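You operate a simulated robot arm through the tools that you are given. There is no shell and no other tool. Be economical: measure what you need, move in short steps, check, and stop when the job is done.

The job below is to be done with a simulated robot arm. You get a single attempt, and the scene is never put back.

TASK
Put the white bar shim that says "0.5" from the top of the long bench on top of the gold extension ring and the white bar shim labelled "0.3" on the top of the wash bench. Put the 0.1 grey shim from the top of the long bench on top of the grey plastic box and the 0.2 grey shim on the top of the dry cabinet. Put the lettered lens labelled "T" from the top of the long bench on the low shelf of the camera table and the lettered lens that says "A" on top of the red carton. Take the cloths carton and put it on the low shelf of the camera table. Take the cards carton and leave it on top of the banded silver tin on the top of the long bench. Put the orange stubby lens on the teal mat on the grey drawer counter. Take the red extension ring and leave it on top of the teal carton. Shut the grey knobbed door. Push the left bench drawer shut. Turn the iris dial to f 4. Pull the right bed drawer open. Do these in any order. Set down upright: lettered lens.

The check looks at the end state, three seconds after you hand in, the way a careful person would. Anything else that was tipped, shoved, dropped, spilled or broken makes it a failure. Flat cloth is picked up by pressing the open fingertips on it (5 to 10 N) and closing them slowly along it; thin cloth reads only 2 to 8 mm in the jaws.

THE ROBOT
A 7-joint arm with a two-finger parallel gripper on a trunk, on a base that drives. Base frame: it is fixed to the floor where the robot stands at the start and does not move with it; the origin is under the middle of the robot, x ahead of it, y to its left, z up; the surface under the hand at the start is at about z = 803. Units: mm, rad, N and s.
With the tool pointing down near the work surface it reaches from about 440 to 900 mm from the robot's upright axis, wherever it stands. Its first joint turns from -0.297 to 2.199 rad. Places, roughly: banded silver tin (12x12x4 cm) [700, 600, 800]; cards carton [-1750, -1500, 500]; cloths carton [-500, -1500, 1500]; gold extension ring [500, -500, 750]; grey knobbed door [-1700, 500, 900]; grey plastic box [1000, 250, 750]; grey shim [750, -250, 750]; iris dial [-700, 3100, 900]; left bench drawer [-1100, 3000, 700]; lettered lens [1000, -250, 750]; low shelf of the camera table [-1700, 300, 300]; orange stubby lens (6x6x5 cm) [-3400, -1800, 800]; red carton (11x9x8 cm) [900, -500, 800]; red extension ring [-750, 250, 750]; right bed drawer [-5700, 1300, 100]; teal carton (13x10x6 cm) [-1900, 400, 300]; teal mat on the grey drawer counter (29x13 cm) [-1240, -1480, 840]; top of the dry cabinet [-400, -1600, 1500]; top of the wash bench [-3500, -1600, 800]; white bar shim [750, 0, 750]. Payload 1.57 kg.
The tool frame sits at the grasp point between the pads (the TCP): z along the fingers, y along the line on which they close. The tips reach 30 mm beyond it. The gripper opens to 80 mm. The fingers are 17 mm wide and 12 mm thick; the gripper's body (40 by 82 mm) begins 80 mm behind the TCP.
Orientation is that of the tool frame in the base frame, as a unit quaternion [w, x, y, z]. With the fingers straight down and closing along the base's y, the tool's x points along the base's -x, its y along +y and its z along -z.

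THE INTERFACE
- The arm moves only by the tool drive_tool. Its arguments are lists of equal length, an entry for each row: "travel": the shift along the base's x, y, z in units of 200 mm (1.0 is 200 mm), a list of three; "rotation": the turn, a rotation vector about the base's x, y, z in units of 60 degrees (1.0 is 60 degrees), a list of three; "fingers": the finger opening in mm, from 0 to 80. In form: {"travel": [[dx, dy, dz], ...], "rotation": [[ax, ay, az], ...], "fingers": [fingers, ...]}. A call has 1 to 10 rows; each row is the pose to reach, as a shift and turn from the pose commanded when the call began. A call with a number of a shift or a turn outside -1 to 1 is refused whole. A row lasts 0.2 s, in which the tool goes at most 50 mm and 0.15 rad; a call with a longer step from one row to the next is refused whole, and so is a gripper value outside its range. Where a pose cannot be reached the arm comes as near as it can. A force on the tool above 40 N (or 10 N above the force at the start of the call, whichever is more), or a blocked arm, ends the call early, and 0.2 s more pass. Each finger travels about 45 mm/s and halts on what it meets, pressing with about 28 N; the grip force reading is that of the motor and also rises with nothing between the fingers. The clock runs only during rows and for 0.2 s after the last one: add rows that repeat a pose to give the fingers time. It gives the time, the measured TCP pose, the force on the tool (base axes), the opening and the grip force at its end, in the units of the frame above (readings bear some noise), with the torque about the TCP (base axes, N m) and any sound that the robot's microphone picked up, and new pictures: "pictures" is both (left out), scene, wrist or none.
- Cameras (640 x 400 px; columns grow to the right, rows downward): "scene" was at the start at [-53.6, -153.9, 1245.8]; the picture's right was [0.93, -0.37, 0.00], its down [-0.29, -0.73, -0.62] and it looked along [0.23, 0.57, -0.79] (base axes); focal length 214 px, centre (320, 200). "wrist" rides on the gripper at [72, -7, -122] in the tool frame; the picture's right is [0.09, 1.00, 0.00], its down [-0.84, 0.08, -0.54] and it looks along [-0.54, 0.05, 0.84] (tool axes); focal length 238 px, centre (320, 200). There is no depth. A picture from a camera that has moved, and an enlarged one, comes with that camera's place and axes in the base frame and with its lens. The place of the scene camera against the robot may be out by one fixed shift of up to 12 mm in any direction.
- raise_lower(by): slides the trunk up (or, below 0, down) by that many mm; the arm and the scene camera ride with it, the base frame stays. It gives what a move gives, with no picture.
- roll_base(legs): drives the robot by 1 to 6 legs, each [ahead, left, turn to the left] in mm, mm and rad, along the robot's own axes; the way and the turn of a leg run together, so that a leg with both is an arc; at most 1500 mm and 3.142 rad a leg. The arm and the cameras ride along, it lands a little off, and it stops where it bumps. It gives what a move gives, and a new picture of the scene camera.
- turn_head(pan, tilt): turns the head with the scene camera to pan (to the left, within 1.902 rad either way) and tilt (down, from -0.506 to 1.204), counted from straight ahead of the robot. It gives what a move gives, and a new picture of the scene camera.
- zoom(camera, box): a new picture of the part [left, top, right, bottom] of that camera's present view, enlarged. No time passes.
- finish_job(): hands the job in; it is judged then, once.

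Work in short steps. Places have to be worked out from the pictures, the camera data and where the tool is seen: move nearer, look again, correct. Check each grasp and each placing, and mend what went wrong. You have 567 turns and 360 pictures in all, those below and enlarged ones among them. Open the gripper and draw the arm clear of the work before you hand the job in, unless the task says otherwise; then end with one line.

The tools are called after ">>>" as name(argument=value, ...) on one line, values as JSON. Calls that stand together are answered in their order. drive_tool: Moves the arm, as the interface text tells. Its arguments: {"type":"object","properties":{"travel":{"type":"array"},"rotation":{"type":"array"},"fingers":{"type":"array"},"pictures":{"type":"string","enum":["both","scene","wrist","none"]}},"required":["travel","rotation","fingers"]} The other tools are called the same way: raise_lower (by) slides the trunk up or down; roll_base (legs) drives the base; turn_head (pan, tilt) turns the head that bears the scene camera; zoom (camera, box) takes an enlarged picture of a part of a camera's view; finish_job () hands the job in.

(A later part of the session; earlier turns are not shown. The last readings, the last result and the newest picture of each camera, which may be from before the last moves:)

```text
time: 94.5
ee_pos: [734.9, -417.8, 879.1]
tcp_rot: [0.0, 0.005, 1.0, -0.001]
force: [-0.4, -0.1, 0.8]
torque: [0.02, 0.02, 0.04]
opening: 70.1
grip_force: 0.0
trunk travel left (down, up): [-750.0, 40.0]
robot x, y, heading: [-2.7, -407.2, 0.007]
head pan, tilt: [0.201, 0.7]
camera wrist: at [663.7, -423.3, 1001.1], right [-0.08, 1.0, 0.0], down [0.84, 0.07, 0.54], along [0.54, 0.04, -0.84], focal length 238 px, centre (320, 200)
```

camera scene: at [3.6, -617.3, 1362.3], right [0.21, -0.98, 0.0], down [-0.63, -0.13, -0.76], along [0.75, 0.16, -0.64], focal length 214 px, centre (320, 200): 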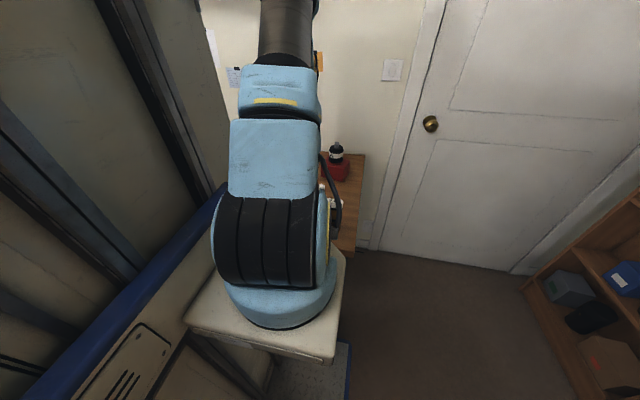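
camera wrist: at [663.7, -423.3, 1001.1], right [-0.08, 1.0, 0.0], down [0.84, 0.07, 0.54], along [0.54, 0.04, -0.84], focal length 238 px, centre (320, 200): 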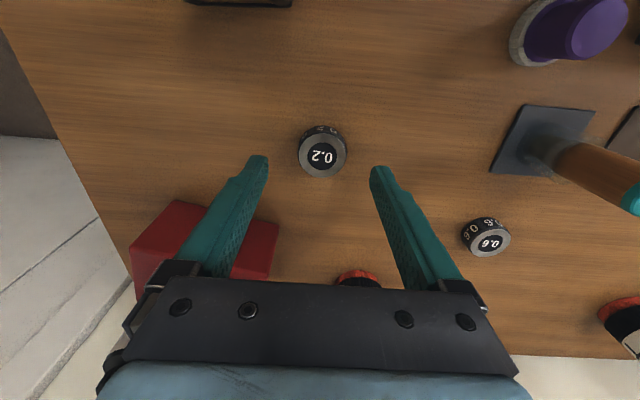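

Aligned; down and close.

>>> drive_tool(travel=[[0, 0, -0.12], [0, 0, -0.213], [0, 0, -0.213], [0, 0, -0.213], [0, 0, -0.213], [0, 0, -0.213], [0, 0, -0.213]], rotation=[[0, 0, 0], [0, 0, 0], [0, 0, 0], [0, 0, 0], [0, 0, 0], [0, 0, 0], [0, 0, 0]], fingers=[70, 70, 60, 45, 30, 20, 20], pictures="none")

>>> drive_tool(travel=[[0, 0, 0.2], [0, 0, 0.4], [0, 0, 0.6], [-0.1, 0, 0.8], [-0.3, 0, 0.9], [-0.5, 0, 1.0], [-0.7, 0, 1.0], [-0.9, 0, 1.0]], rotation=[[0, 0, 0], [0, 0, 0], [0, 0, 0], [0, 0, 0], [0, 0, 0], [0, 0, 0], [0, 0, 0], [0, 0, 0]], fingers=[20, 20, 20, 20, 20, 20, 20, 20], pictures="wrist")

```text
time: 96.1
ee_pos: [737.0, -417.3, 835.4]
tcp_rot: [0.001, 0.006, 1.0, -0.001]
force: [-0.2, 0.8, -1.2]
torque: [0.0, 0.0, 0.04]
opening: 39.4
grip_force: 28.4
trunk travel left (down, up): [-750.0, 40.0]
robot x, y, heading: [0.8, -412.6, 0.007]
head pan, tilt: [0.201, 0.7]
```

```text
time: 97.9
ee_pos: [553.7, -416.6, 1036.6]
tcp_rot: [0.0, 0.006, 1.0, -0.001]
force: [0.6, -0.5, -0.7]
torque: [0.0, 0.02, 0.03]
opening: 39.2
grip_force: 28.4
trunk travel left (down, up): [-750.0, 40.0]
robot x, y, heading: [0.2, -409.7, 0.008]
head pan, tilt: [0.201, 0.7]
camera wrist: at [480.9, -423.2, 1158.2], right [-0.08, 1.0, 0.0], down [0.84, 0.07, 0.54], along [0.54, 0.04, -0.84], focal length 238 px, centre (320, 200)
```

wrist: 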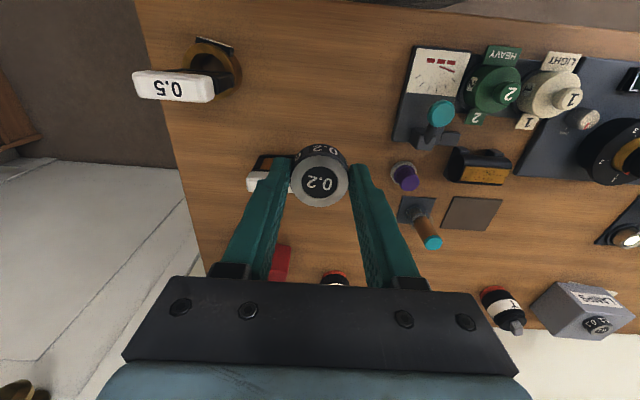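

Gripped and lifted. I back off from the bench to a free spot, turn right by 90° to face the dry cabinet, and look.

>>> roll_base(legs=[[-200, -310, 0], [0, 0, -1.579]])

>>> turn_head(pan=-0.1, tilt=0.1)

```text
time: 104.2
ee_pos: [-220.0, -1276.8, 1035.7]
tcp_rot: [-0.002, 0.721, 0.693, -0.001]
force: [0.0, 0.5, -0.5]
torque: [-0.03, -0.02, 0.02]
opening: 38.9
grip_force: 28.1
trunk travel left (down, up): [-750.0, 40.0]
robot x, y, heading: [-197.7, -724.7, -1.591]
head pan, tilt: [0.201, 0.7]
camera scene: at [-411.9, -716.1, 1362.3], right [-0.98, -0.18, 0.0], down [-0.11, 0.63, -0.76], along [0.14, -0.75, -0.64], focal length 214 px, centre (320, 200)
```

scene: 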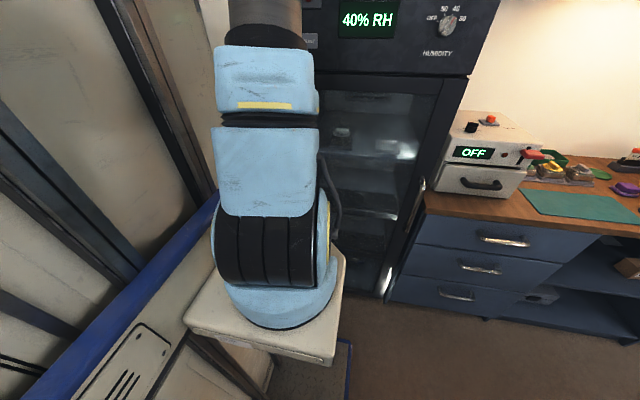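

```text
time: 105.2
ee_pos: [-222.1, -1276.4, 1035.2]
tcp_rot: [-0.002, 0.722, 0.692, -0.002]
force: [0.6, -0.2, -0.2]
torque: [-0.03, 0.02, 0.01]
opening: 39.0
grip_force: 27.9
trunk travel left (down, up): [-750.0, 40.0]
robot x, y, heading: [-198.9, -723.9, -1.593]
head pan, tilt: [-0.099, 0.099]
camera scene: at [-438.1, -723.9, 1417.0], right [-0.99, 0.12, 0.0], down [0.01, 0.1, -0.99], along [-0.12, -0.99, -0.1], focal length 214 px, centre (320, 200)
```

scene: 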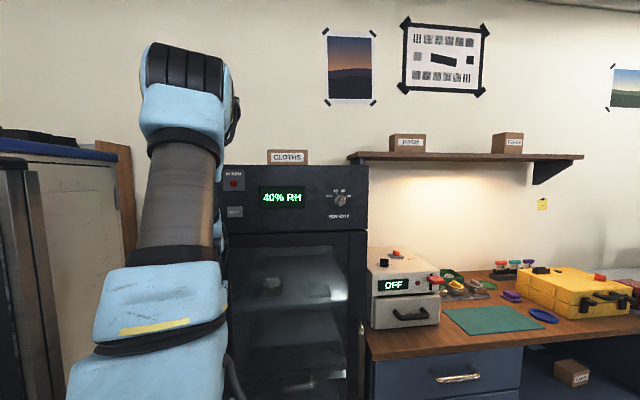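

The dry cabinet's top is at about z 1452, x from -692 to -200, with the CLOTHS carton near x ≈ -411. I raise the trunk fully and lift the hand.

>>> zoom(camera="scene", box=[220, 110, 380, 210])

>>> raise_lower(by=40)

>>> drive_tool(travel=[[0, 0, 0.2], [0, 0, 0.4], [0, 0, 0.6], [0, 0, 0.8], [0, 0, 1.0]], rotation=[[0, 0, 0], [0, 0, 0], [0, 0, 0], [0, 0, 0], [0, 0, 0]], fingers=[20, 20, 20, 20, 20], pictures="none")

>>> drive_tool(travel=[[0, 0, 0.2], [0, 0, 0.4], [0, 0, 0.6], [0, 0, 0.8], [0, 0, 1.0]], rotation=[[0, 0, 0], [0, 0, 0], [0, 0, 0], [0, 0, 0], [0, 0, 0]], fingers=[20, 20, 20, 20, 20], pictures="none")

>>> drive_tool(travel=[[0, 0, 0.2], [0, 0, 0.4], [0, 0, 0.6], [0, 0, 0.75]], rotation=[[0, 0, 0], [0, 0, 0], [0, 0, 0], [0, 0, 0]], fingers=[20, 20, 20, 20], pictures="wrist")

```text
4.00 times, centred on (300, 160) of scene
camera zoom: at [-438.1, -723.9, 1417.0], right [-0.99, 0.12, 0.0], down [0.01, 0.1, -0.99], along [-0.12, -0.99, -0.1], focal length 858 px, centre (400, 360)
```

zoom: 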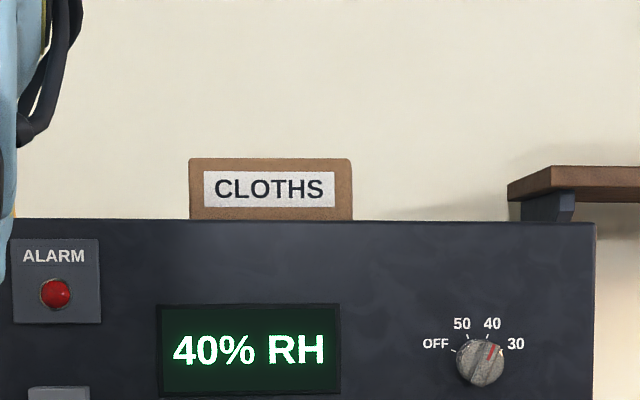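

```text
time: 106.0
ee_pos: [-221.4, -1276.0, 1076.8]
tcp_rot: [-0.001, 0.721, 0.693, -0.001]
force: [0.1, 0.9, -0.8]
torque: [-0.03, -0.01, 0.02]
opening: 39.0
grip_force: 28.2
trunk travel left (down, up): [-790.0, 0.0]
robot x, y, heading: [-196.5, -723.2, -1.59]
head pan, tilt: [-0.099, 0.099]
```

```text
time: 107.2
ee_pos: [-220.7, -1273.8, 1275.6]
tcp_rot: [-0.001, 0.721, 0.693, -0.001]
force: [1.4, -0.9, -0.9]
torque: [0.05, -0.01, -0.02]
opening: 39.3
grip_force: 27.4
trunk travel left (down, up): [-790.0, 0.0]
robot x, y, heading: [-195.9, -720.5, -1.593]
head pan, tilt: [-0.099, 0.099]
```

```text
time: 108.4
ee_pos: [-222.7, -1276.2, 1475.5]
tcp_rot: [-0.002, 0.721, 0.693, -0.001]
force: [-0.4, -0.8, -1.2]
torque: [-0.04, 0.02, 0.03]
opening: 39.0
grip_force: 28.0
trunk travel left (down, up): [-790.0, 0.0]
robot x, y, heading: [-195.8, -724.5, -1.594]
head pan, tilt: [-0.099, 0.099]
```

```text
time: 109.4
ee_pos: [-224.0, -1268.5, 1572.7]
tcp_rot: [-0.001, 0.721, 0.693, -0.001]
force: [-0.5, -0.5, -0.7]
torque: [0.03, 0.0, -0.03]
opening: 39.1
grip_force: 27.6
out of reach, approached as far as the arm can: row 3, 4
trunk travel left (down, up): [-790.0, 0.0]
robot x, y, heading: [-197.0, -723.9, -1.592]
head pan, tilt: [-0.099, 0.099]
camera wrist: at [-227.3, -1196.1, 1692.8], right [1.0, 0.05, 0.0], down [0.04, -0.84, 0.54], along [0.03, -0.54, -0.84], focal length 238 px, centre (320, 200)
```

wrist: 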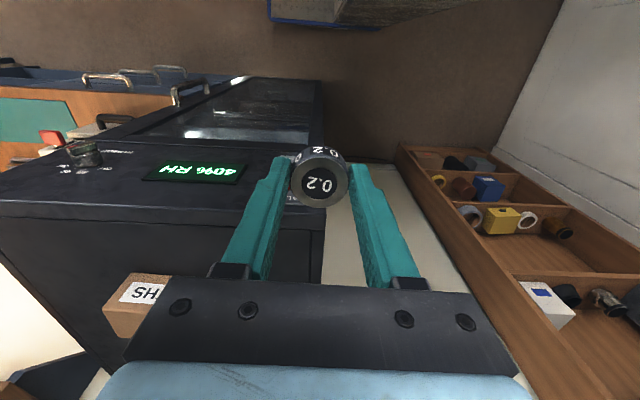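

The hand can be at z ≈ 1570, high enough. I roll right first (hand stays in front of the cabinet), then ahead, to bring the shim over the free right part of the top.

>>> roll_base(legs=[[0, -370, 0.02], [165, 0, 0]])

>>> drive_tool(travel=[[0, 0, 0], [0, 0, 0]], rotation=[[0, 0, 0], [0, 0, 0]], fingers=[20, 20], pictures="wrist")

```text
time: 112.8
ee_pos: [-585.2, -1428.7, 1572.0]
tcp_rot: [0.001, 0.715, 0.699, -0.001]
force: [-0.4, 0.2, -0.2]
torque: [-0.04, -0.04, 0.0]
opening: 38.9
grip_force: 28.1
trunk travel left (down, up): [-790.0, 0.0]
robot x, y, heading: [-568.4, -884.6, -1.576]
head pan, tilt: [-0.099, 0.099]
camera scene: at [-807.7, -888.0, 1457.1], right [-0.99, 0.1, 0.0], down [0.01, 0.1, -1.0], along [-0.1, -0.99, -0.1], focal length 214 px, centre (320, 200)
```

scene: 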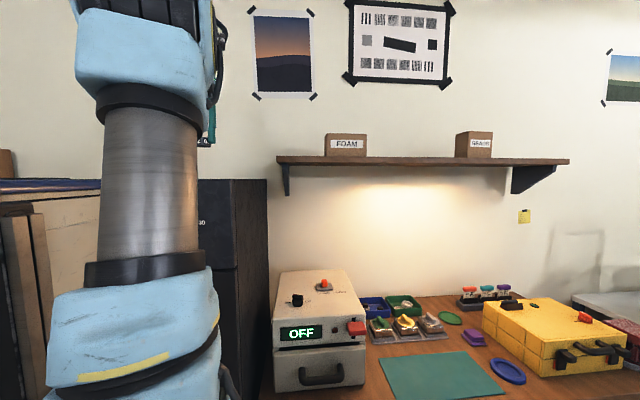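

```text
time: 113.4
ee_pos: [-584.6, -1428.9, 1571.9]
tcp_rot: [0.001, 0.716, 0.698, -0.002]
force: [-0.4, -0.4, 0.3]
torque: [-0.03, 0.01, -0.03]
opening: 38.8
grip_force: 28.3
trunk travel left (down, up): [-790.0, 0.0]
robot x, y, heading: [-565.2, -881.1, -1.575]
head pan, tilt: [-0.099, 0.099]
camera wrist: at [-588.9, -1356.3, 1692.9], right [1.0, 0.07, 0.0], down [0.06, -0.84, 0.54], along [0.04, -0.54, -0.84], focal length 238 px, centre (320, 200)
```

wrist: 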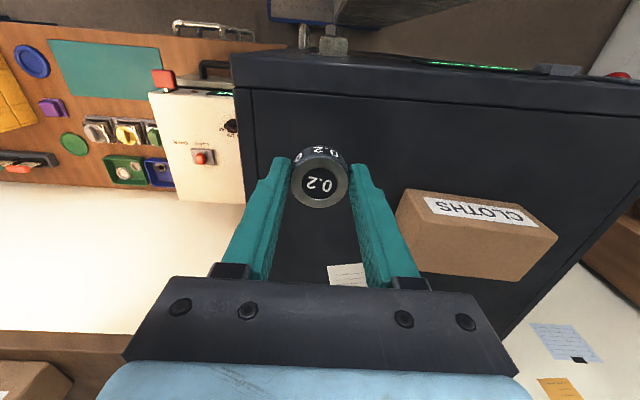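

The shim is over the free part of the top; carton CLOTHS is to the right. I move 30 mm further in and begin lowering.

>>> drive_tool(travel=[[0, -0.1, -0.1], [0, -0.15, -0.25], [0, -0.15, -0.25]], rotation=[[0, 0, 0], [0, 0, 0], [0, 0, 0]], fingers=[20, 20, 20], pictures="wrist")

```text
time: 114.2
ee_pos: [-583.6, -1460.2, 1520.3]
tcp_rot: [0.0, 0.715, 0.699, -0.002]
force: [-0.7, -0.8, -0.7]
torque: [0.02, 0.02, 0.0]
opening: 39.0
grip_force: 27.9
trunk travel left (down, up): [-790.0, 0.0]
robot x, y, heading: [-567.1, -885.7, -1.573]
head pan, tilt: [-0.099, 0.099]
camera wrist: at [-589.0, -1387.3, 1641.7], right [1.0, 0.07, 0.0], down [0.06, -0.84, 0.54], along [0.04, -0.54, -0.84], focal length 238 px, centre (320, 200)
```

wrist: 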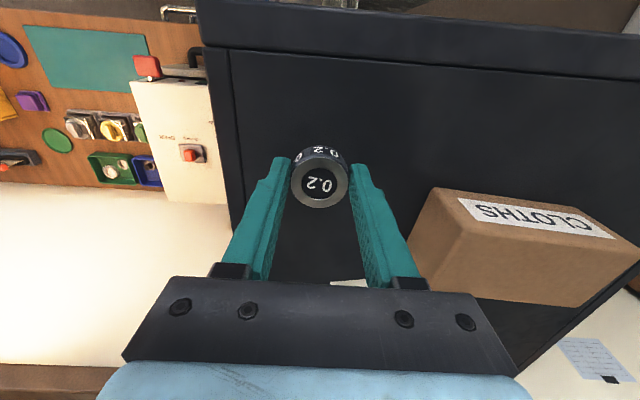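

I lower to about z 1497, then feel for contact.

>>> drive_tool(travel=[[0, 0, -0.07], [0, 0, -0.115], [0, 0, -0.115]], rotation=[[0, 0, 0], [0, 0, 0], [0, 0, 0]], fingers=[20, 20, 20], pictures="none")

>>> drive_tool(travel=[[0, 0, -0.01], [0, 0, -0.015], [0, 0, -0.02]], rotation=[[0, 0, 0], [0, 0, 0], [0, 0, 0]], fingers=[20, 20, 20], pictures="wrist")

```text
time: 115.0
ee_pos: [-583.9, -1460.3, 1498.3]
tcp_rot: [0.001, 0.716, 0.699, -0.002]
force: [-0.1, 0.6, -0.6]
torque: [0.01, 0.02, 0.01]
opening: 38.9
grip_force: 27.7
trunk travel left (down, up): [-790.0, 0.0]
robot x, y, heading: [-567.3, -881.3, -1.577]
head pan, tilt: [-0.099, 0.099]
```

```text
time: 115.8
ee_pos: [-584.0, -1458.0, 1496.3]
tcp_rot: [0.002, 0.716, 0.698, -0.003]
force: [1.0, -4.3, 17.7]
torque: [-0.05, -0.17, -0.01]
opening: 39.0
grip_force: 28.2
trunk travel left (down, up): [-790.0, 0.0]
robot x, y, heading: [-563.2, -878.8, -1.574]
head pan, tilt: [-0.099, 0.099]
camera wrist: at [-588.5, -1386.1, 1617.1], right [1.0, 0.07, 0.0], down [0.06, -0.83, 0.55], along [0.04, -0.55, -0.84], focal length 238 px, centre (320, 200)
```

wrist: 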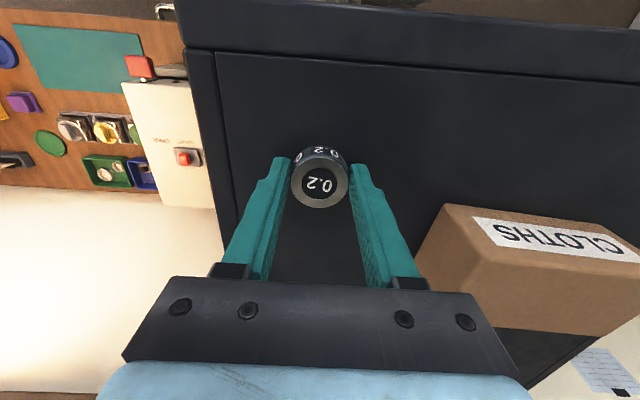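

Contact (18 N) at 1496. I ease up 1.5 mm, release, and rise.

>>> drive_tool(travel=[[0, 0, 0.01], [0, 0, 0.01], [0, 0, 0.01], [0, 0, 0.01]], rotation=[[0, 0, 0], [0, 0, 0], [0, 0, 0], [0, 0, 0]], fingers=[20, 45, 55, 55], pictures="none")

>>> drive_tool(travel=[[0, 0, 0.2], [0, 0.05, 0.35], [0, 0.1, 0.38]], rotation=[[0, 0, 0], [0, 0, 0], [0, 0, 0]], fingers=[60, 80, 80], pictures="wrist")

```text
time: 116.8
ee_pos: [-585.0, -1459.1, 1496.5]
tcp_rot: [0.001, 0.716, 0.698, -0.002]
force: [-0.5, 0.8, 0.0]
torque: [0.02, 0.03, -0.02]
opening: 55.0
grip_force: 0.1
trunk travel left (down, up): [-790.0, 0.0]
robot x, y, heading: [-566.3, -885.3, -1.578]
head pan, tilt: [-0.099, 0.099]
```

```text
time: 117.6
ee_pos: [-585.1, -1439.1, 1569.3]
tcp_rot: [0.001, 0.715, 0.699, -0.001]
force: [0.1, -0.7, -0.4]
torque: [0.02, -0.04, -0.01]
opening: 80.0
grip_force: 0.1
trunk travel left (down, up): [-790.0, 0.0]
robot x, y, heading: [-567.2, -881.8, -1.576]
head pan, tilt: [-0.099, 0.099]
camera wrist: at [-590.2, -1366.5, 1691.2], right [1.0, 0.07, 0.0], down [0.06, -0.84, 0.55], along [0.04, -0.55, -0.84], focal length 238 px, centre (320, 200)
```

wrist: 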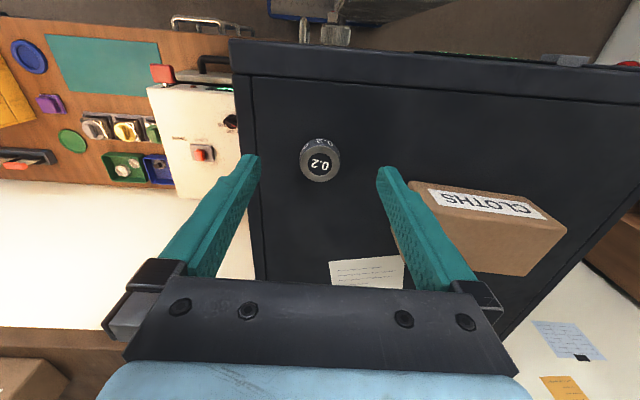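

Shim 0.2 is on the dry cabinet. Now the CLOTHS carton: I roll left by 130 mm to look at it.

>>> roll_base(legs=[[0, 130, 0]])

>>> drive_tool(travel=[[0, 0, 0], [0, 0, 0]], rotation=[[0, 0, 0], [0, 0, 0]], fingers=[80, 80], pictures="wrist")

```text
time: 118.9
ee_pos: [-456.0, -1440.5, 1569.5]
tcp_rot: [0.002, 0.715, 0.699, -0.001]
force: [-0.7, -0.3, -0.5]
torque: [0.03, 0.0, -0.02]
opening: 80.1
grip_force: 0.0
trunk travel left (down, up): [-790.0, 0.0]
robot x, y, heading: [-438.0, -886.2, -1.578]
head pan, tilt: [-0.099, 0.099]
camera scene: at [-677.4, -888.9, 1457.0], right [-0.99, 0.1, 0.0], down [0.01, 0.1, -0.99], along [-0.1, -0.99, -0.1], focal length 214 px, centre (320, 200)
```

scene: 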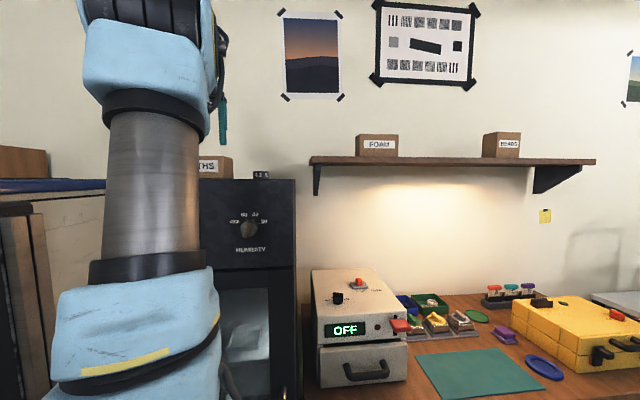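

```text
time: 119.5
ee_pos: [-455.5, -1440.9, 1569.3]
tcp_rot: [0.002, 0.716, 0.698, -0.002]
force: [0.3, -1.3, 0.3]
torque: [0.0, -0.02, -0.01]
opening: 80.1
grip_force: 0.0
trunk travel left (down, up): [-790.0, 0.0]
robot x, y, heading: [-437.5, -889.1, -1.576]
head pan, tilt: [-0.099, 0.099]
camera wrist: at [-459.8, -1367.0, 1691.2], right [1.0, 0.07, 0.0], down [0.06, -0.84, 0.55], along [0.04, -0.55, -0.84], focal length 238 px, centre (320, 200)
```

wrist: 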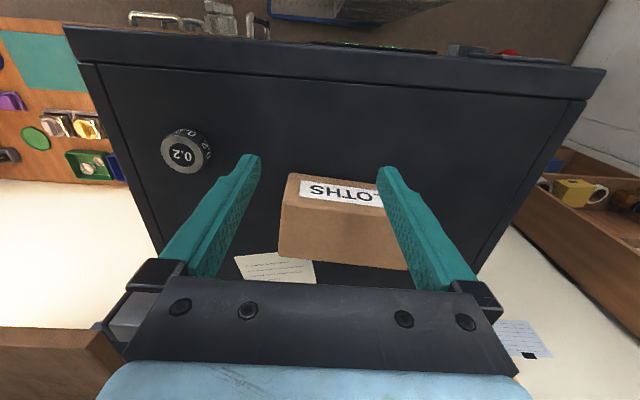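

The carton is about 107 x 66 x 57 mm, so it must be gripped across its y depth. Before taking it I scout the camera table: I back off and look around to the right.

>>> roll_base(legs=[[-200, 0, 0]])

>>> turn_head(pan=-0.9, tilt=0.4)

>>> turn_head(pan=-1.9, tilt=0.4)

```text
time: 121.1
ee_pos: [-454.6, -1232.5, 1570.5]
tcp_rot: [0.002, 0.717, 0.697, -0.002]
force: [0.2, -1.0, -0.3]
torque: [0.0, -0.02, 0.0]
opening: 80.0
grip_force: 0.0
trunk travel left (down, up): [-790.0, 0.0]
robot x, y, heading: [-434.0, -677.5, -1.58]
head pan, tilt: [-0.099, 0.099]
camera scene: at [-675.8, -681.1, 1457.1], right [-0.99, 0.11, 0.0], down [0.01, 0.1, -0.99], along [-0.11, -0.99, -0.1], focal length 214 px, centre (320, 200)
```

scene: 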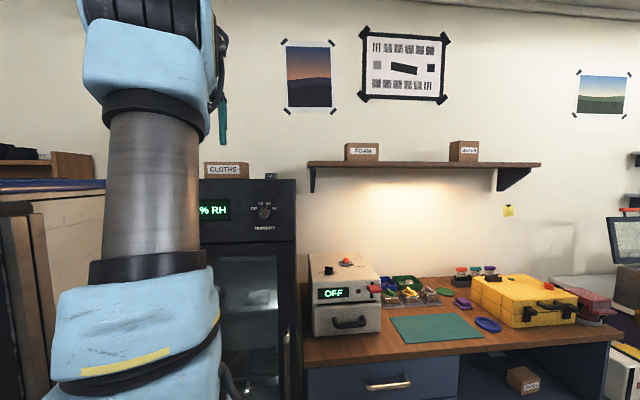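

```text
time: 122.2
ee_pos: [-454.3, -1232.1, 1569.4]
tcp_rot: [0.001, 0.716, 0.698, -0.002]
force: [-0.3, -0.3, 0.2]
torque: [-0.05, -0.03, 0.02]
opening: 80.1
grip_force: 0.1
trunk travel left (down, up): [-790.0, 0.0]
robot x, y, heading: [-435.7, -677.3, -1.577]
head pan, tilt: [-0.901, 0.4]
camera scene: at [-739.0, -646.5, 1429.2], right [-0.62, 0.79, 0.0], down [0.31, 0.24, -0.92], along [-0.73, -0.57, -0.39], focal length 214 px, centre (320, 200)
```

scene: 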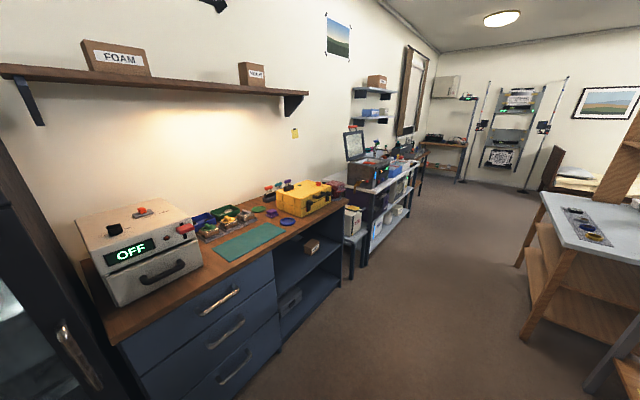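

```text
time: 123.5
ee_pos: [-453.6, -1232.1, 1570.7]
tcp_rot: [0.002, 0.716, 0.698, -0.002]
force: [0.4, -0.1, -0.8]
torque: [0.0, -0.01, 0.0]
opening: 79.8
grip_force: 0.1
trunk travel left (down, up): [-790.0, 0.0]
robot x, y, heading: [-438.2, -677.4, -1.58]
head pan, tilt: [-1.901, 0.4]
camera scene: at [-753.5, -558.9, 1429.1], right [0.33, 0.94, 0.0], down [0.37, -0.13, -0.92], along [-0.87, 0.3, -0.39], focal length 214 px, centre (320, 200)
```

scene: 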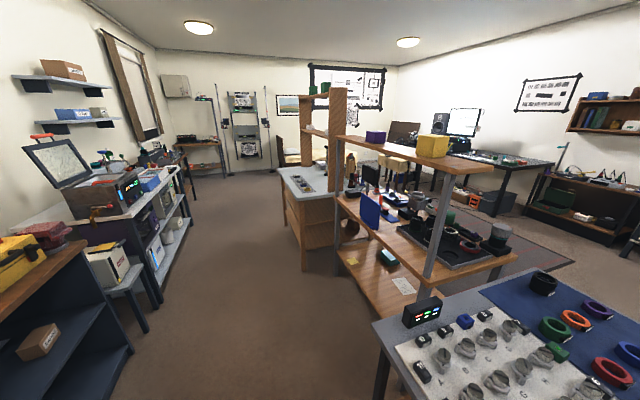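

Excellent view: the ring table with a blue mat is close by, and the wooden shelf unit near (-1700, 300) is the camera table. I enlarge these.

>>> zoom(camera="scene", box=[260, 120, 540, 320])

>>> zoom(camera="scene", box=[360, 230, 640, 400])

>>> zoom(camera="scene", box=[0, 120, 220, 280])

>>> zoom(camera="scene", box=[420, 60, 640, 240])

```text
2.00 times, centred on (400, 220) of scene
camera zoom: at [-753.5, -558.9, 1429.1], right [0.33, 0.94, 0.0], down [0.37, -0.13, -0.92], along [-0.87, 0.3, -0.39], focal length 429 px, centre (160, 160)
```

zoom: 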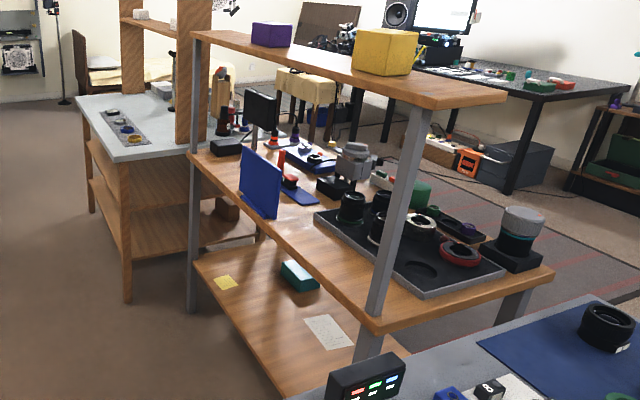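

```text
2.29 times, centred on (500, 315) of scene
camera zoom: at [-753.5, -558.9, 1429.1], right [0.33, 0.94, 0.0], down [0.37, -0.13, -0.92], along [-0.87, 0.3, -0.39], focal length 490 px, centre (-91, -63)
```

zoom: 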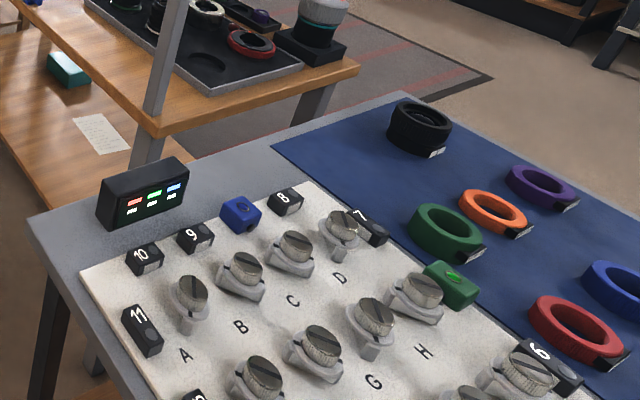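

```text
2.50 times, centred on (110, 200) of scene
camera zoom: at [-753.5, -558.9, 1429.1], right [0.33, 0.94, 0.0], down [0.37, -0.13, -0.92], along [-0.87, 0.3, -0.39], focal length 536 px, centre (845, 200)
```

zoom: 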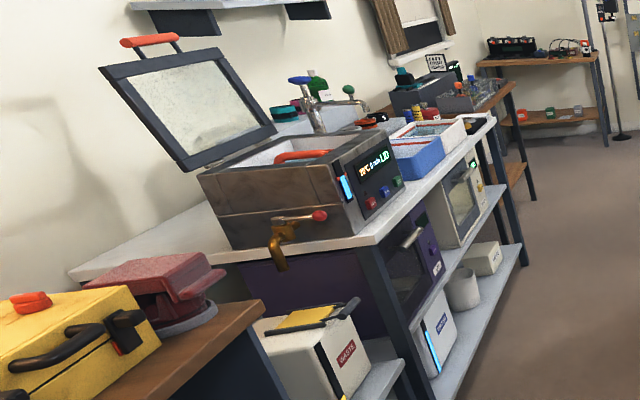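

```text
2.22 times, centred on (530, 150) of scene
camera zoom: at [-753.5, -558.9, 1429.1], right [0.33, 0.94, 0.0], down [0.37, -0.13, -0.92], along [-0.87, 0.3, -0.39], focal length 477 px, centre (-147, 311)
```

zoom: 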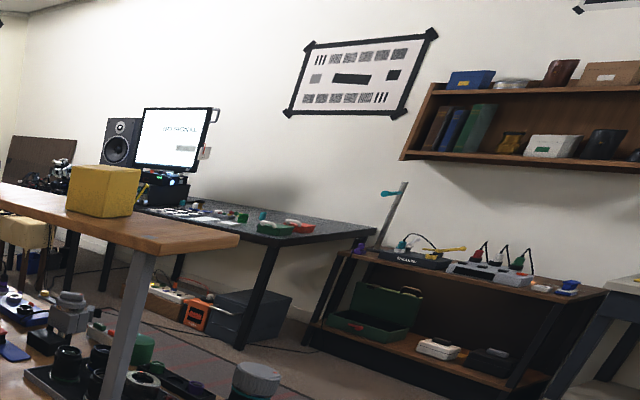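

The camera table's low shelf (z ≈ 300) is open toward -y at y ≈ 90, under a board at z ≈ 750. I take the CLOTHS carton now: rotate the hand 90° first, here in free space.

>>> drive_tool(travel=[[0, 0, 0], [0, 0, 0], [0, 0, 0], [0, 0, 0], [0, 0, 0], [0, 0, 0], [0, 0, 0], [0, 0, 0]], rotation=[[0, 0, 0.14], [0, 0, 0.28], [0, 0, 0.42], [0, 0, 0.56], [0, 0, 0.7], [0, 0, 0.84], [0, 0, 0.98], [0, 0, 1.0]], fingers=[80, 80, 80, 80, 80, 80, 80, 80], pictures="none")

>>> drive_tool(travel=[[0, 0, 0], [0, 0, 0], [0, 0, 0], [0, 0, 0]], rotation=[[0, 0, 0.14], [0, 0, 0.28], [0, 0, 0.42], [0, 0, 0.49]], fingers=[80, 80, 80, 80], pictures="none")

>>> roll_base(legs=[[200, 0, 0.006]])

>>> drive_tool(travel=[[0, 0, 0], [0, 0, 0]], rotation=[[0, 0, 0], [0, 0, 0]], fingers=[80, 80], pictures="wrist")

```text
time: 125.3
ee_pos: [-454.6, -1232.7, 1568.9]
tcp_rot: [0.002, 0.271, 0.963, -0.002]
force: [-0.8, 0.0, -0.5]
torque: [0.02, 0.02, 0.02]
opening: 79.7
grip_force: 0.2
trunk travel left (down, up): [-790.0, 0.0]
robot x, y, heading: [-438.5, -672.7, -1.577]
head pan, tilt: [-1.901, 0.4]
```

```text
time: 126.3
ee_pos: [-452.9, -1231.2, 1568.6]
tcp_rot: [0.003, 0.017, 1.0, -0.001]
force: [-0.5, -0.2, 0.7]
torque: [-0.02, 0.01, -0.02]
opening: 80.1
grip_force: 0.1
trunk travel left (down, up): [-790.0, 0.0]
robot x, y, heading: [-435.5, -678.0, -1.577]
head pan, tilt: [-1.901, 0.4]
```

```text
time: 127.9
ee_pos: [-450.7, -1431.1, 1569.5]
tcp_rot: [0.004, 0.015, 1.0, -0.001]
force: [-0.2, -0.6, 0.1]
torque: [0.0, 0.01, 0.0]
opening: 80.2
grip_force: 0.1
trunk travel left (down, up): [-790.0, 0.0]
robot x, y, heading: [-438.8, -876.7, -1.575]
head pan, tilt: [-1.901, 0.4]
camera scene: at [-754.9, -759.7, 1429.1], right [0.32, 0.95, 0.0], down [0.37, -0.13, -0.92], along [-0.87, 0.3, -0.39], focal length 214 px, centre (320, 200)
```

scene: 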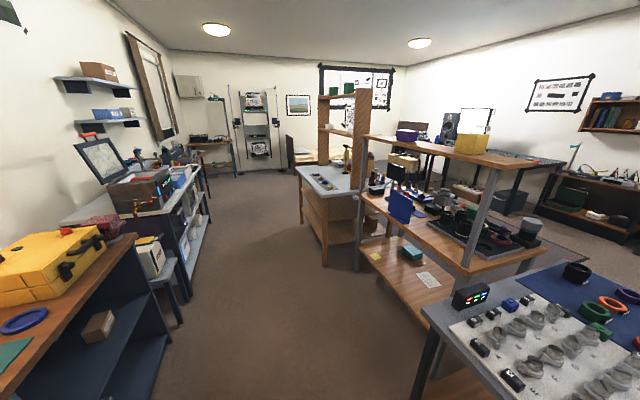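

```text
time: 128.5
ee_pos: [-451.8, -1430.9, 1568.8]
tcp_rot: [0.004, 0.014, 1.0, -0.001]
force: [0.4, 0.7, 0.0]
torque: [-0.01, -0.01, -0.01]
opening: 80.1
grip_force: 0.0
trunk travel left (down, up): [-790.0, 0.0]
robot x, y, heading: [-435.0, -877.5, -1.567]
head pan, tilt: [-1.901, 0.4]
camera wrist: at [-524.4, -1435.1, 1690.7], right [-0.06, 1.0, 0.0], down [0.84, 0.05, 0.55], along [0.55, 0.03, -0.84], focal length 238 px, centre (320, 200)
```

wrist: 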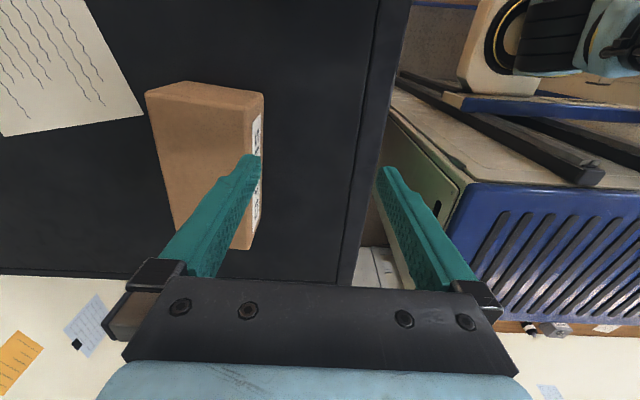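

The carton is about 130 x 64 mm, turned about -8°, centre about (-423, -1525). I align the hand over it.

>>> drive_tool(travel=[[0.05, -0.2, 0], [0.1, -0.4, 0], [0.145, -0.47, 0], [0.145, -0.47, -0.05]], rotation=[[0, 0, -0.06], [0, 0, -0.115], [0, 0, -0.115], [0, 0, -0.115]], fingers=[80, 80, 80, 80], pictures="wrist")

```text
time: 129.3
ee_pos: [-433.2, -1500.6, 1549.8]
tcp_rot: [0.005, 0.077, 0.997, -0.011]
force: [1.0, 1.9, 15.5]
torque: [-0.63, 0.13, -0.09]
opening: 79.4
grip_force: 0.1
out of reach, approached as far as the arm can: row 1, 2, 3
trunk travel left (down, up): [-790.0, 0.0]
robot x, y, heading: [-436.4, -877.3, -1.575]
head pan, tilt: [-1.901, 0.4]
stopped in row 3: the force on the tool passed its limit at 45 N (the readings are from after the stop); the commanded pose is now the measured one
camera wrist: at [-505.0, -1492.5, 1670.0], right [0.06, 1.0, -0.02], down [0.83, -0.04, 0.55], along [0.55, -0.05, -0.83], focal length 238 px, centre (320, 200)
```

wrist: 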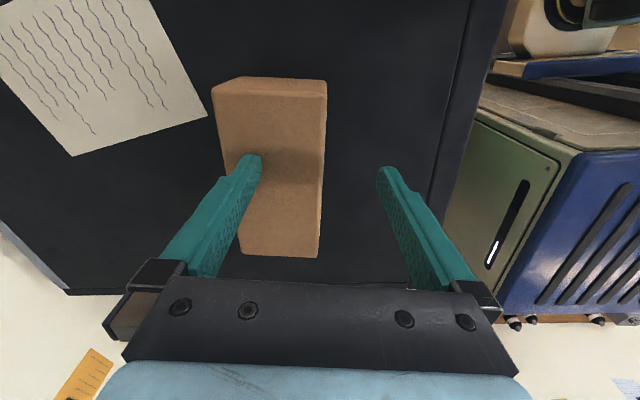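

The reach ceiling made the hand sag and a fingertip touched the carton's top. I back off upward and look again.

>>> drive_tool(travel=[[0, 0.1, 0.1], [0, 0.25, 0.12], [0, 0.25, 0.12]], rotation=[[0, 0, 0], [0, 0, 0], [0, 0, 0]], fingers=[80, 80, 80], pictures="wrist")

```text
time: 130.1
ee_pos: [-431.4, -1450.8, 1566.9]
tcp_rot: [0.005, 0.077, 0.997, -0.009]
force: [0.8, -0.5, -0.6]
torque: [-0.03, 0.03, 0.0]
opening: 80.2
grip_force: 0.1
out of reach, approached as far as the arm can: row 1, 2, 3
trunk travel left (down, up): [-790.0, 0.0]
robot x, y, heading: [-440.9, -878.6, -1.57]
head pan, tilt: [-1.901, 0.4]
camera wrist: at [-504.6, -1443.7, 1688.5], right [0.06, 1.0, -0.02], down [0.83, -0.04, 0.55], along [0.55, -0.05, -0.83], focal length 238 px, centre (320, 200)
```

wrist: 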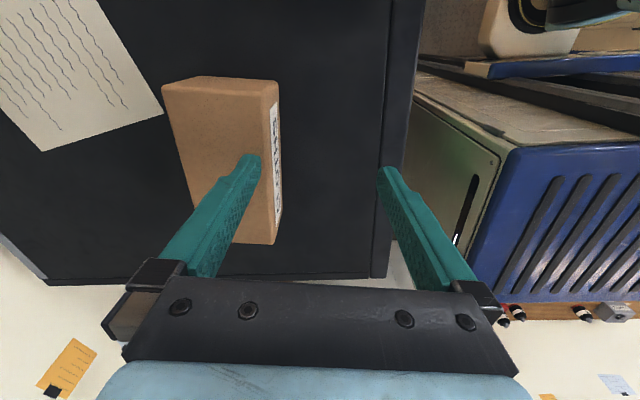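

The carton has hardly moved. I will come in from its free +x end at lower height instead: roll left 150 mm, lower beside it, and slide the open fingers along it.

>>> roll_base(legs=[[0, 150, 0]])

>>> drive_tool(travel=[[0.05, 0, -0.1], [0.05, 0, -0.3], [0.05, -0.2, -0.32], [0.05, -0.4, -0.32], [0.05, -0.5, -0.32]], rotation=[[0, 0, 0], [0, 0, 0], [0, 0, 0], [0, 0, 0], [0, 0, 0]], fingers=[80, 80, 80, 80, 80], pictures="wrist")

```text
time: 131.5
ee_pos: [-278.5, -1450.9, 1567.2]
tcp_rot: [0.006, 0.076, 0.997, -0.01]
force: [-0.3, 0.3, 0.7]
torque: [-0.02, -0.02, 0.01]
opening: 79.9
grip_force: 0.1
trunk travel left (down, up): [-790.0, 0.0]
robot x, y, heading: [-284.3, -876.5, -1.57]
head pan, tilt: [-1.901, 0.4]
camera scene: at [-603.5, -760.3, 1429.1], right [0.32, 0.95, 0.0], down [0.37, -0.13, -0.92], along [-0.87, 0.3, -0.39], focal length 214 px, centre (320, 200)
```

scene: 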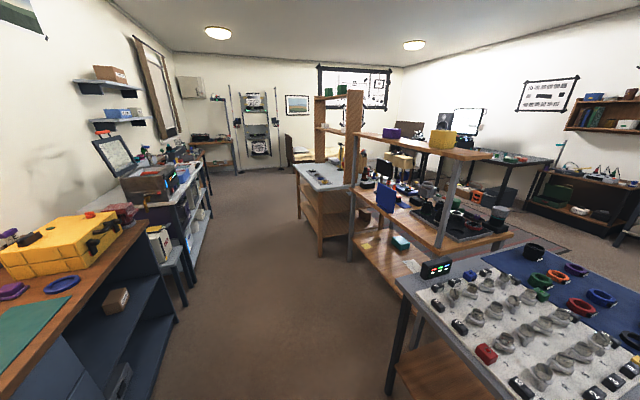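

```text
time: 132.7
ee_pos: [-268.0, -1551.8, 1502.7]
tcp_rot: [0.006, 0.075, 0.997, -0.01]
force: [0.3, -0.2, 0.0]
torque: [-0.04, -0.01, 0.0]
opening: 79.7
grip_force: 0.1
trunk travel left (down, up): [-790.0, 0.0]
robot x, y, heading: [-286.1, -877.6, -1.567]
head pan, tilt: [-1.901, 0.4]
camera wrist: at [-341.3, -1544.5, 1623.9], right [0.06, 1.0, -0.02], down [0.83, -0.04, 0.55], along [0.55, -0.05, -0.83], focal length 238 px, centre (320, 200)
```

wrist: 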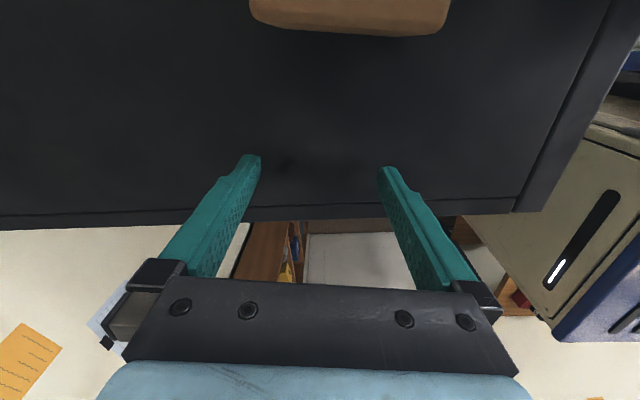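

The carton's end face is centred at about (-347, -1536), 67 mm wide. I correct y by 4 mm and slide along the carton's axis.

>>> drive_tool(travel=[[0, 0.018, 0], [-0.15, 0.041, 0], [-0.3, 0.064, 0]], rotation=[[0, 0, 0], [0, 0, 0], [0, 0, 0]], fingers=[80, 80, 80], pictures="wrist")

```text
time: 133.5
ee_pos: [-326.5, -1536.7, 1502.7]
tcp_rot: [0.006, 0.075, 0.997, -0.009]
force: [0.4, -0.2, -0.2]
torque: [0.02, 0.01, 0.0]
opening: 80.3
grip_force: 0.1
trunk travel left (down, up): [-790.0, 0.0]
robot x, y, heading: [-285.2, -876.9, -1.569]
head pan, tilt: [-1.901, 0.4]
camera wrist: at [-400.3, -1530.2, 1623.8], right [0.06, 1.0, -0.02], down [0.83, -0.04, 0.55], along [0.55, -0.05, -0.83], focal length 238 px, centre (320, 200)
```

wrist: 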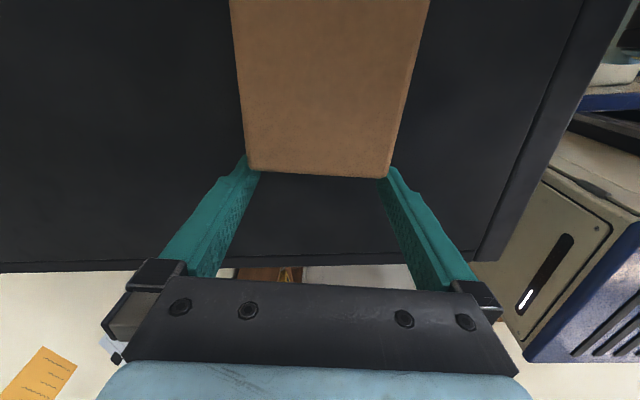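

Clearance is about 5 mm on each side. I continue sliding to the carton's middle.

>>> drive_tool(travel=[[-0.05, -0.008, 0], [-0.15, 0.008, 0], [-0.25, 0.024, 0], [-0.35, 0.038, 0], [-0.42, 0.048, 0]], rotation=[[0, 0, 0], [0, 0, 0], [0, 0, 0], [0, 0, 0], [0, 0, 0]], fingers=[80, 80, 80, 80, 80], pictures="wrist")

```text
time: 134.7
ee_pos: [-411.3, -1529.1, 1503.8]
tcp_rot: [0.005, 0.076, 0.997, -0.01]
force: [0.2, -0.7, 0.8]
torque: [0.0, -0.01, 0.0]
opening: 80.1
grip_force: 0.0
trunk travel left (down, up): [-790.0, 0.0]
robot x, y, heading: [-284.0, -874.7, -1.569]
head pan, tilt: [-1.901, 0.4]
camera wrist: at [-485.3, -1522.2, 1624.7], right [0.06, 1.0, -0.02], down [0.83, -0.04, 0.55], along [0.55, -0.05, -0.83], focal length 238 px, centre (320, 200)
```

wrist: 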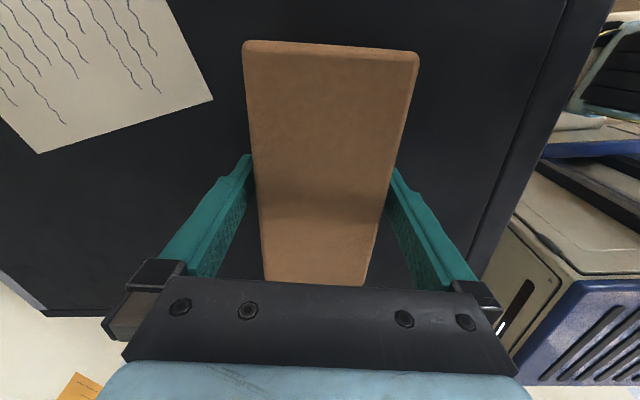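

Straddling nicely; I close and lift slightly.

>>> drive_tool(travel=[[0, 0, 0], [0, 0, 0], [0, 0, 0], [0, 0, 0], [0, 0, 0.05], [0, 0, 0.12]], rotation=[[0, 0, 0], [0, 0, 0], [0, 0, 0], [0, 0, 0], [0, 0, 0], [0, 0, 0]], fingers=[70, 60, 50, 45, 45, 45], pictures="wrist")

```text
time: 136.1
ee_pos: [-410.8, -1528.8, 1528.4]
tcp_rot: [0.006, 0.076, 0.997, -0.01]
force: [0.1, -0.4, -1.7]
torque: [-0.03, -0.02, 0.0]
opening: 69.5
grip_force: 27.5
trunk travel left (down, up): [-790.0, 0.0]
robot x, y, heading: [-283.1, -875.3, -1.573]
head pan, tilt: [-1.901, 0.4]
camera wrist: at [-484.9, -1521.9, 1649.3], right [0.06, 1.0, -0.02], down [0.83, -0.04, 0.55], along [0.55, -0.05, -0.83], focal length 238 px, centre (320, 200)
```

wrist: 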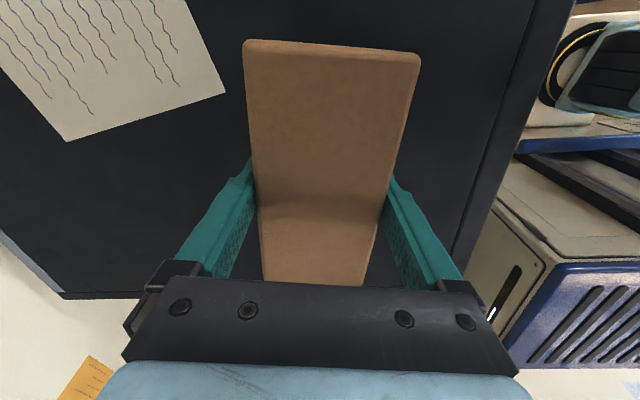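

Held at 69.5 mm. I back the robot away from the cabinet, then draw the hand in and lower it for travel.

>>> roll_base(legs=[[-220, 0, 0]])

>>> drive_tool(travel=[[0, 0.1, -0.2], [0, 0.2, -0.4], [0, 0.35, -0.6], [0, 0.5, -0.8], [0, 0.65, -1.0], [0, 0.8, -1.0]], rotation=[[0, 0, 0], [0, 0, 0], [0, 0, 0], [0, 0, 0], [0, 0, 0], [0, 0, 0]], fingers=[45, 45, 45, 45, 45, 45], pictures="none")

>>> turn_head(pan=-1.5, tilt=0.6)

```text
time: 137.7
ee_pos: [-407.6, -1311.2, 1528.3]
tcp_rot: [0.005, 0.072, 0.997, -0.009]
force: [0.9, -0.9, -1.5]
torque: [0.01, -0.03, -0.01]
opening: 69.5
grip_force: 27.5
trunk travel left (down, up): [-790.0, 0.0]
robot x, y, heading: [-285.1, -655.1, -1.565]
head pan, tilt: [-1.901, 0.4]
camera scene: at [-605.1, -543.0, 1429.2], right [0.32, 0.95, 0.0], down [0.37, -0.12, -0.92], along [-0.87, 0.29, -0.39], focal length 214 px, centre (320, 200)
```

scene: 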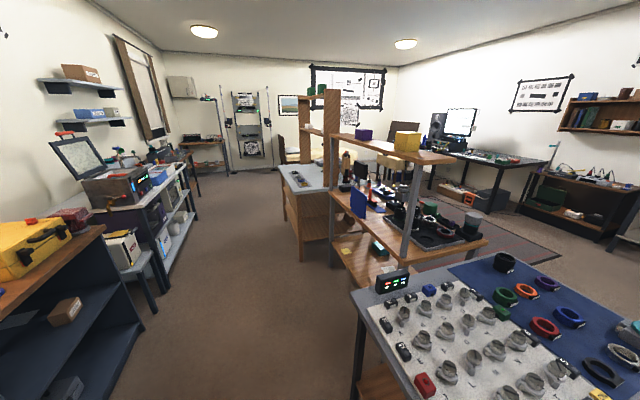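

```text
time: 139.1
ee_pos: [-407.4, -1151.6, 1328.3]
tcp_rot: [0.006, 0.073, 0.997, -0.01]
force: [-0.2, -0.2, -1.6]
torque: [0.03, -0.01, 0.0]
opening: 69.8
grip_force: 28.2
trunk travel left (down, up): [-790.0, 0.0]
robot x, y, heading: [-289.3, -653.8, -1.564]
head pan, tilt: [-1.901, 0.4]
```

```text
time: 140.0
ee_pos: [-407.0, -1150.5, 1328.5]
tcp_rot: [0.005, 0.072, 0.997, -0.01]
force: [0.3, 0.1, -0.9]
torque: [0.0, -0.03, 0.01]
opening: 69.7
grip_force: 28.1
trunk travel left (down, up): [-790.0, 0.0]
robot x, y, heading: [-286.6, -655.4, -1.562]
head pan, tilt: [-1.499, 0.6]
camera scene: at [-605.3, -579.0, 1410.9], right [-0.08, 1.0, 0.0], down [0.56, 0.04, -0.83], along [-0.82, -0.07, -0.56], focal length 214 px, centre (320, 200)
```

scene: 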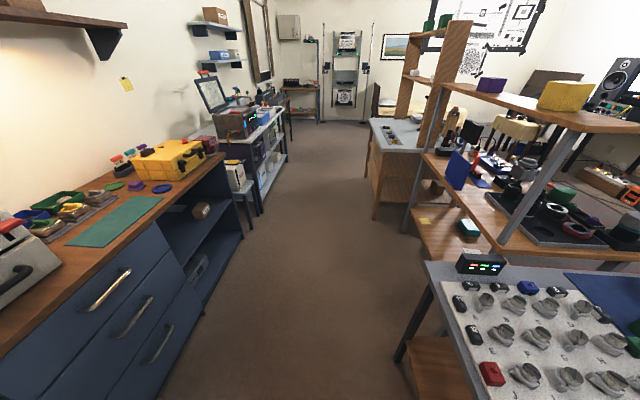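

The corridor between counter (y ≈ -1400) and tables is clear. I slide right (west) to x ≈ -1650 and turn round to face the camera table.

>>> roll_base(legs=[[50, -1360, 0], [0, 0, 3.13]])

>>> turn_head(pan=-0.2, tilt=0.6)

```text
time: 154.1
ee_pos: [-1508.6, -236.3, 1328.2]
tcp_rot: [-0.01, 0.997, -0.08, -0.005]
force: [0.4, -0.3, -1.7]
torque: [0.0, 0.02, 0.0]
opening: 69.5
grip_force: 27.6
trunk travel left (down, up): [-790.0, 0.0]
robot x, y, heading: [-1639.0, -727.7, 1.561]
head pan, tilt: [-1.499, 0.6]
camera scene: at [-1322.0, -799.9, 1410.9], right [0.06, -1.0, 0.0], down [-0.56, -0.04, -0.83], along [0.82, 0.05, -0.56], focal length 214 px, centre (320, 200)
```

scene: 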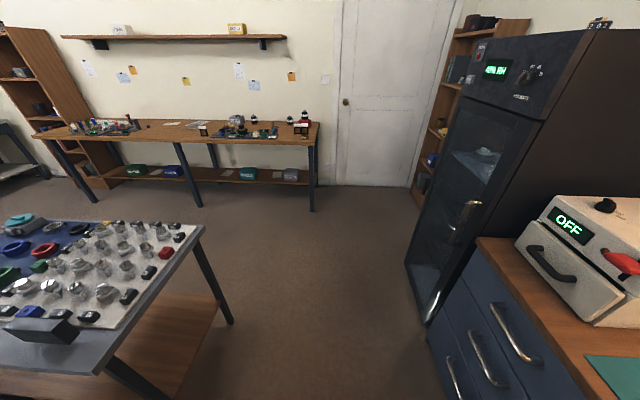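

```text
time: 155.5
ee_pos: [-1509.2, -238.6, 1327.0]
tcp_rot: [-0.01, 0.997, -0.081, -0.005]
force: [-0.1, 0.6, -0.9]
torque: [0.0, 0.0, 0.01]
opening: 69.7
grip_force: 28.0
trunk travel left (down, up): [-790.0, 0.0]
robot x, y, heading: [-1637.7, -731.1, 1.563]
head pan, tilt: [-0.201, 0.6]
camera scene: at [-1391.9, -719.1, 1410.9], right [0.98, -0.21, 0.0], down [-0.12, -0.55, -0.83], along [0.17, 0.81, -0.56], focal length 214 px, centre (320, 200)
```

scene: 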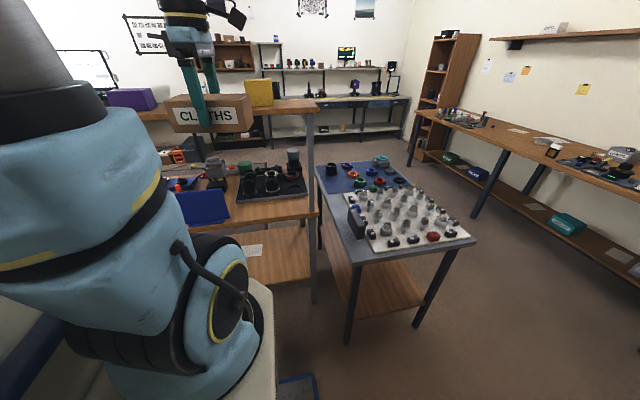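

Now I see the camera table front: board at z ≈ 750, low shelf lower at y ≈ 90. I lower the trunk so the arm can reach in horizontally beneath the board.

>>> raise_lower(by=-780)

>>> turn_head(pan=-0.1, tilt=0.2)

```text
refused: -780 is not a number from -400 to 400
```

```text
time: 156.4
ee_pos: [-1508.8, -237.4, 1329.2]
tcp_rot: [-0.011, 0.997, -0.08, -0.005]
force: [-0.3, -0.1, -1.0]
torque: [-0.02, 0.0, -0.01]
opening: 69.6
grip_force: 27.8
trunk travel left (down, up): [-790.0, 0.0]
robot x, y, heading: [-1640.6, -729.4, 1.564]
head pan, tilt: [-0.099, 0.201]
camera scene: at [-1400.3, -712.9, 1447.6], right [0.99, -0.11, 0.0], down [-0.02, -0.2, -0.98], along [0.1, 0.97, -0.2], focal length 214 px, centre (320, 200)
```

scene: 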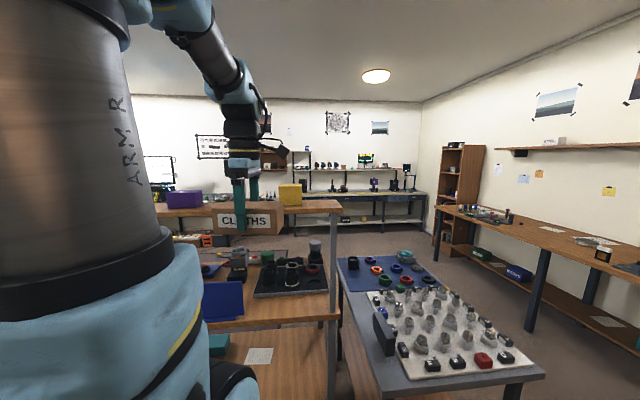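

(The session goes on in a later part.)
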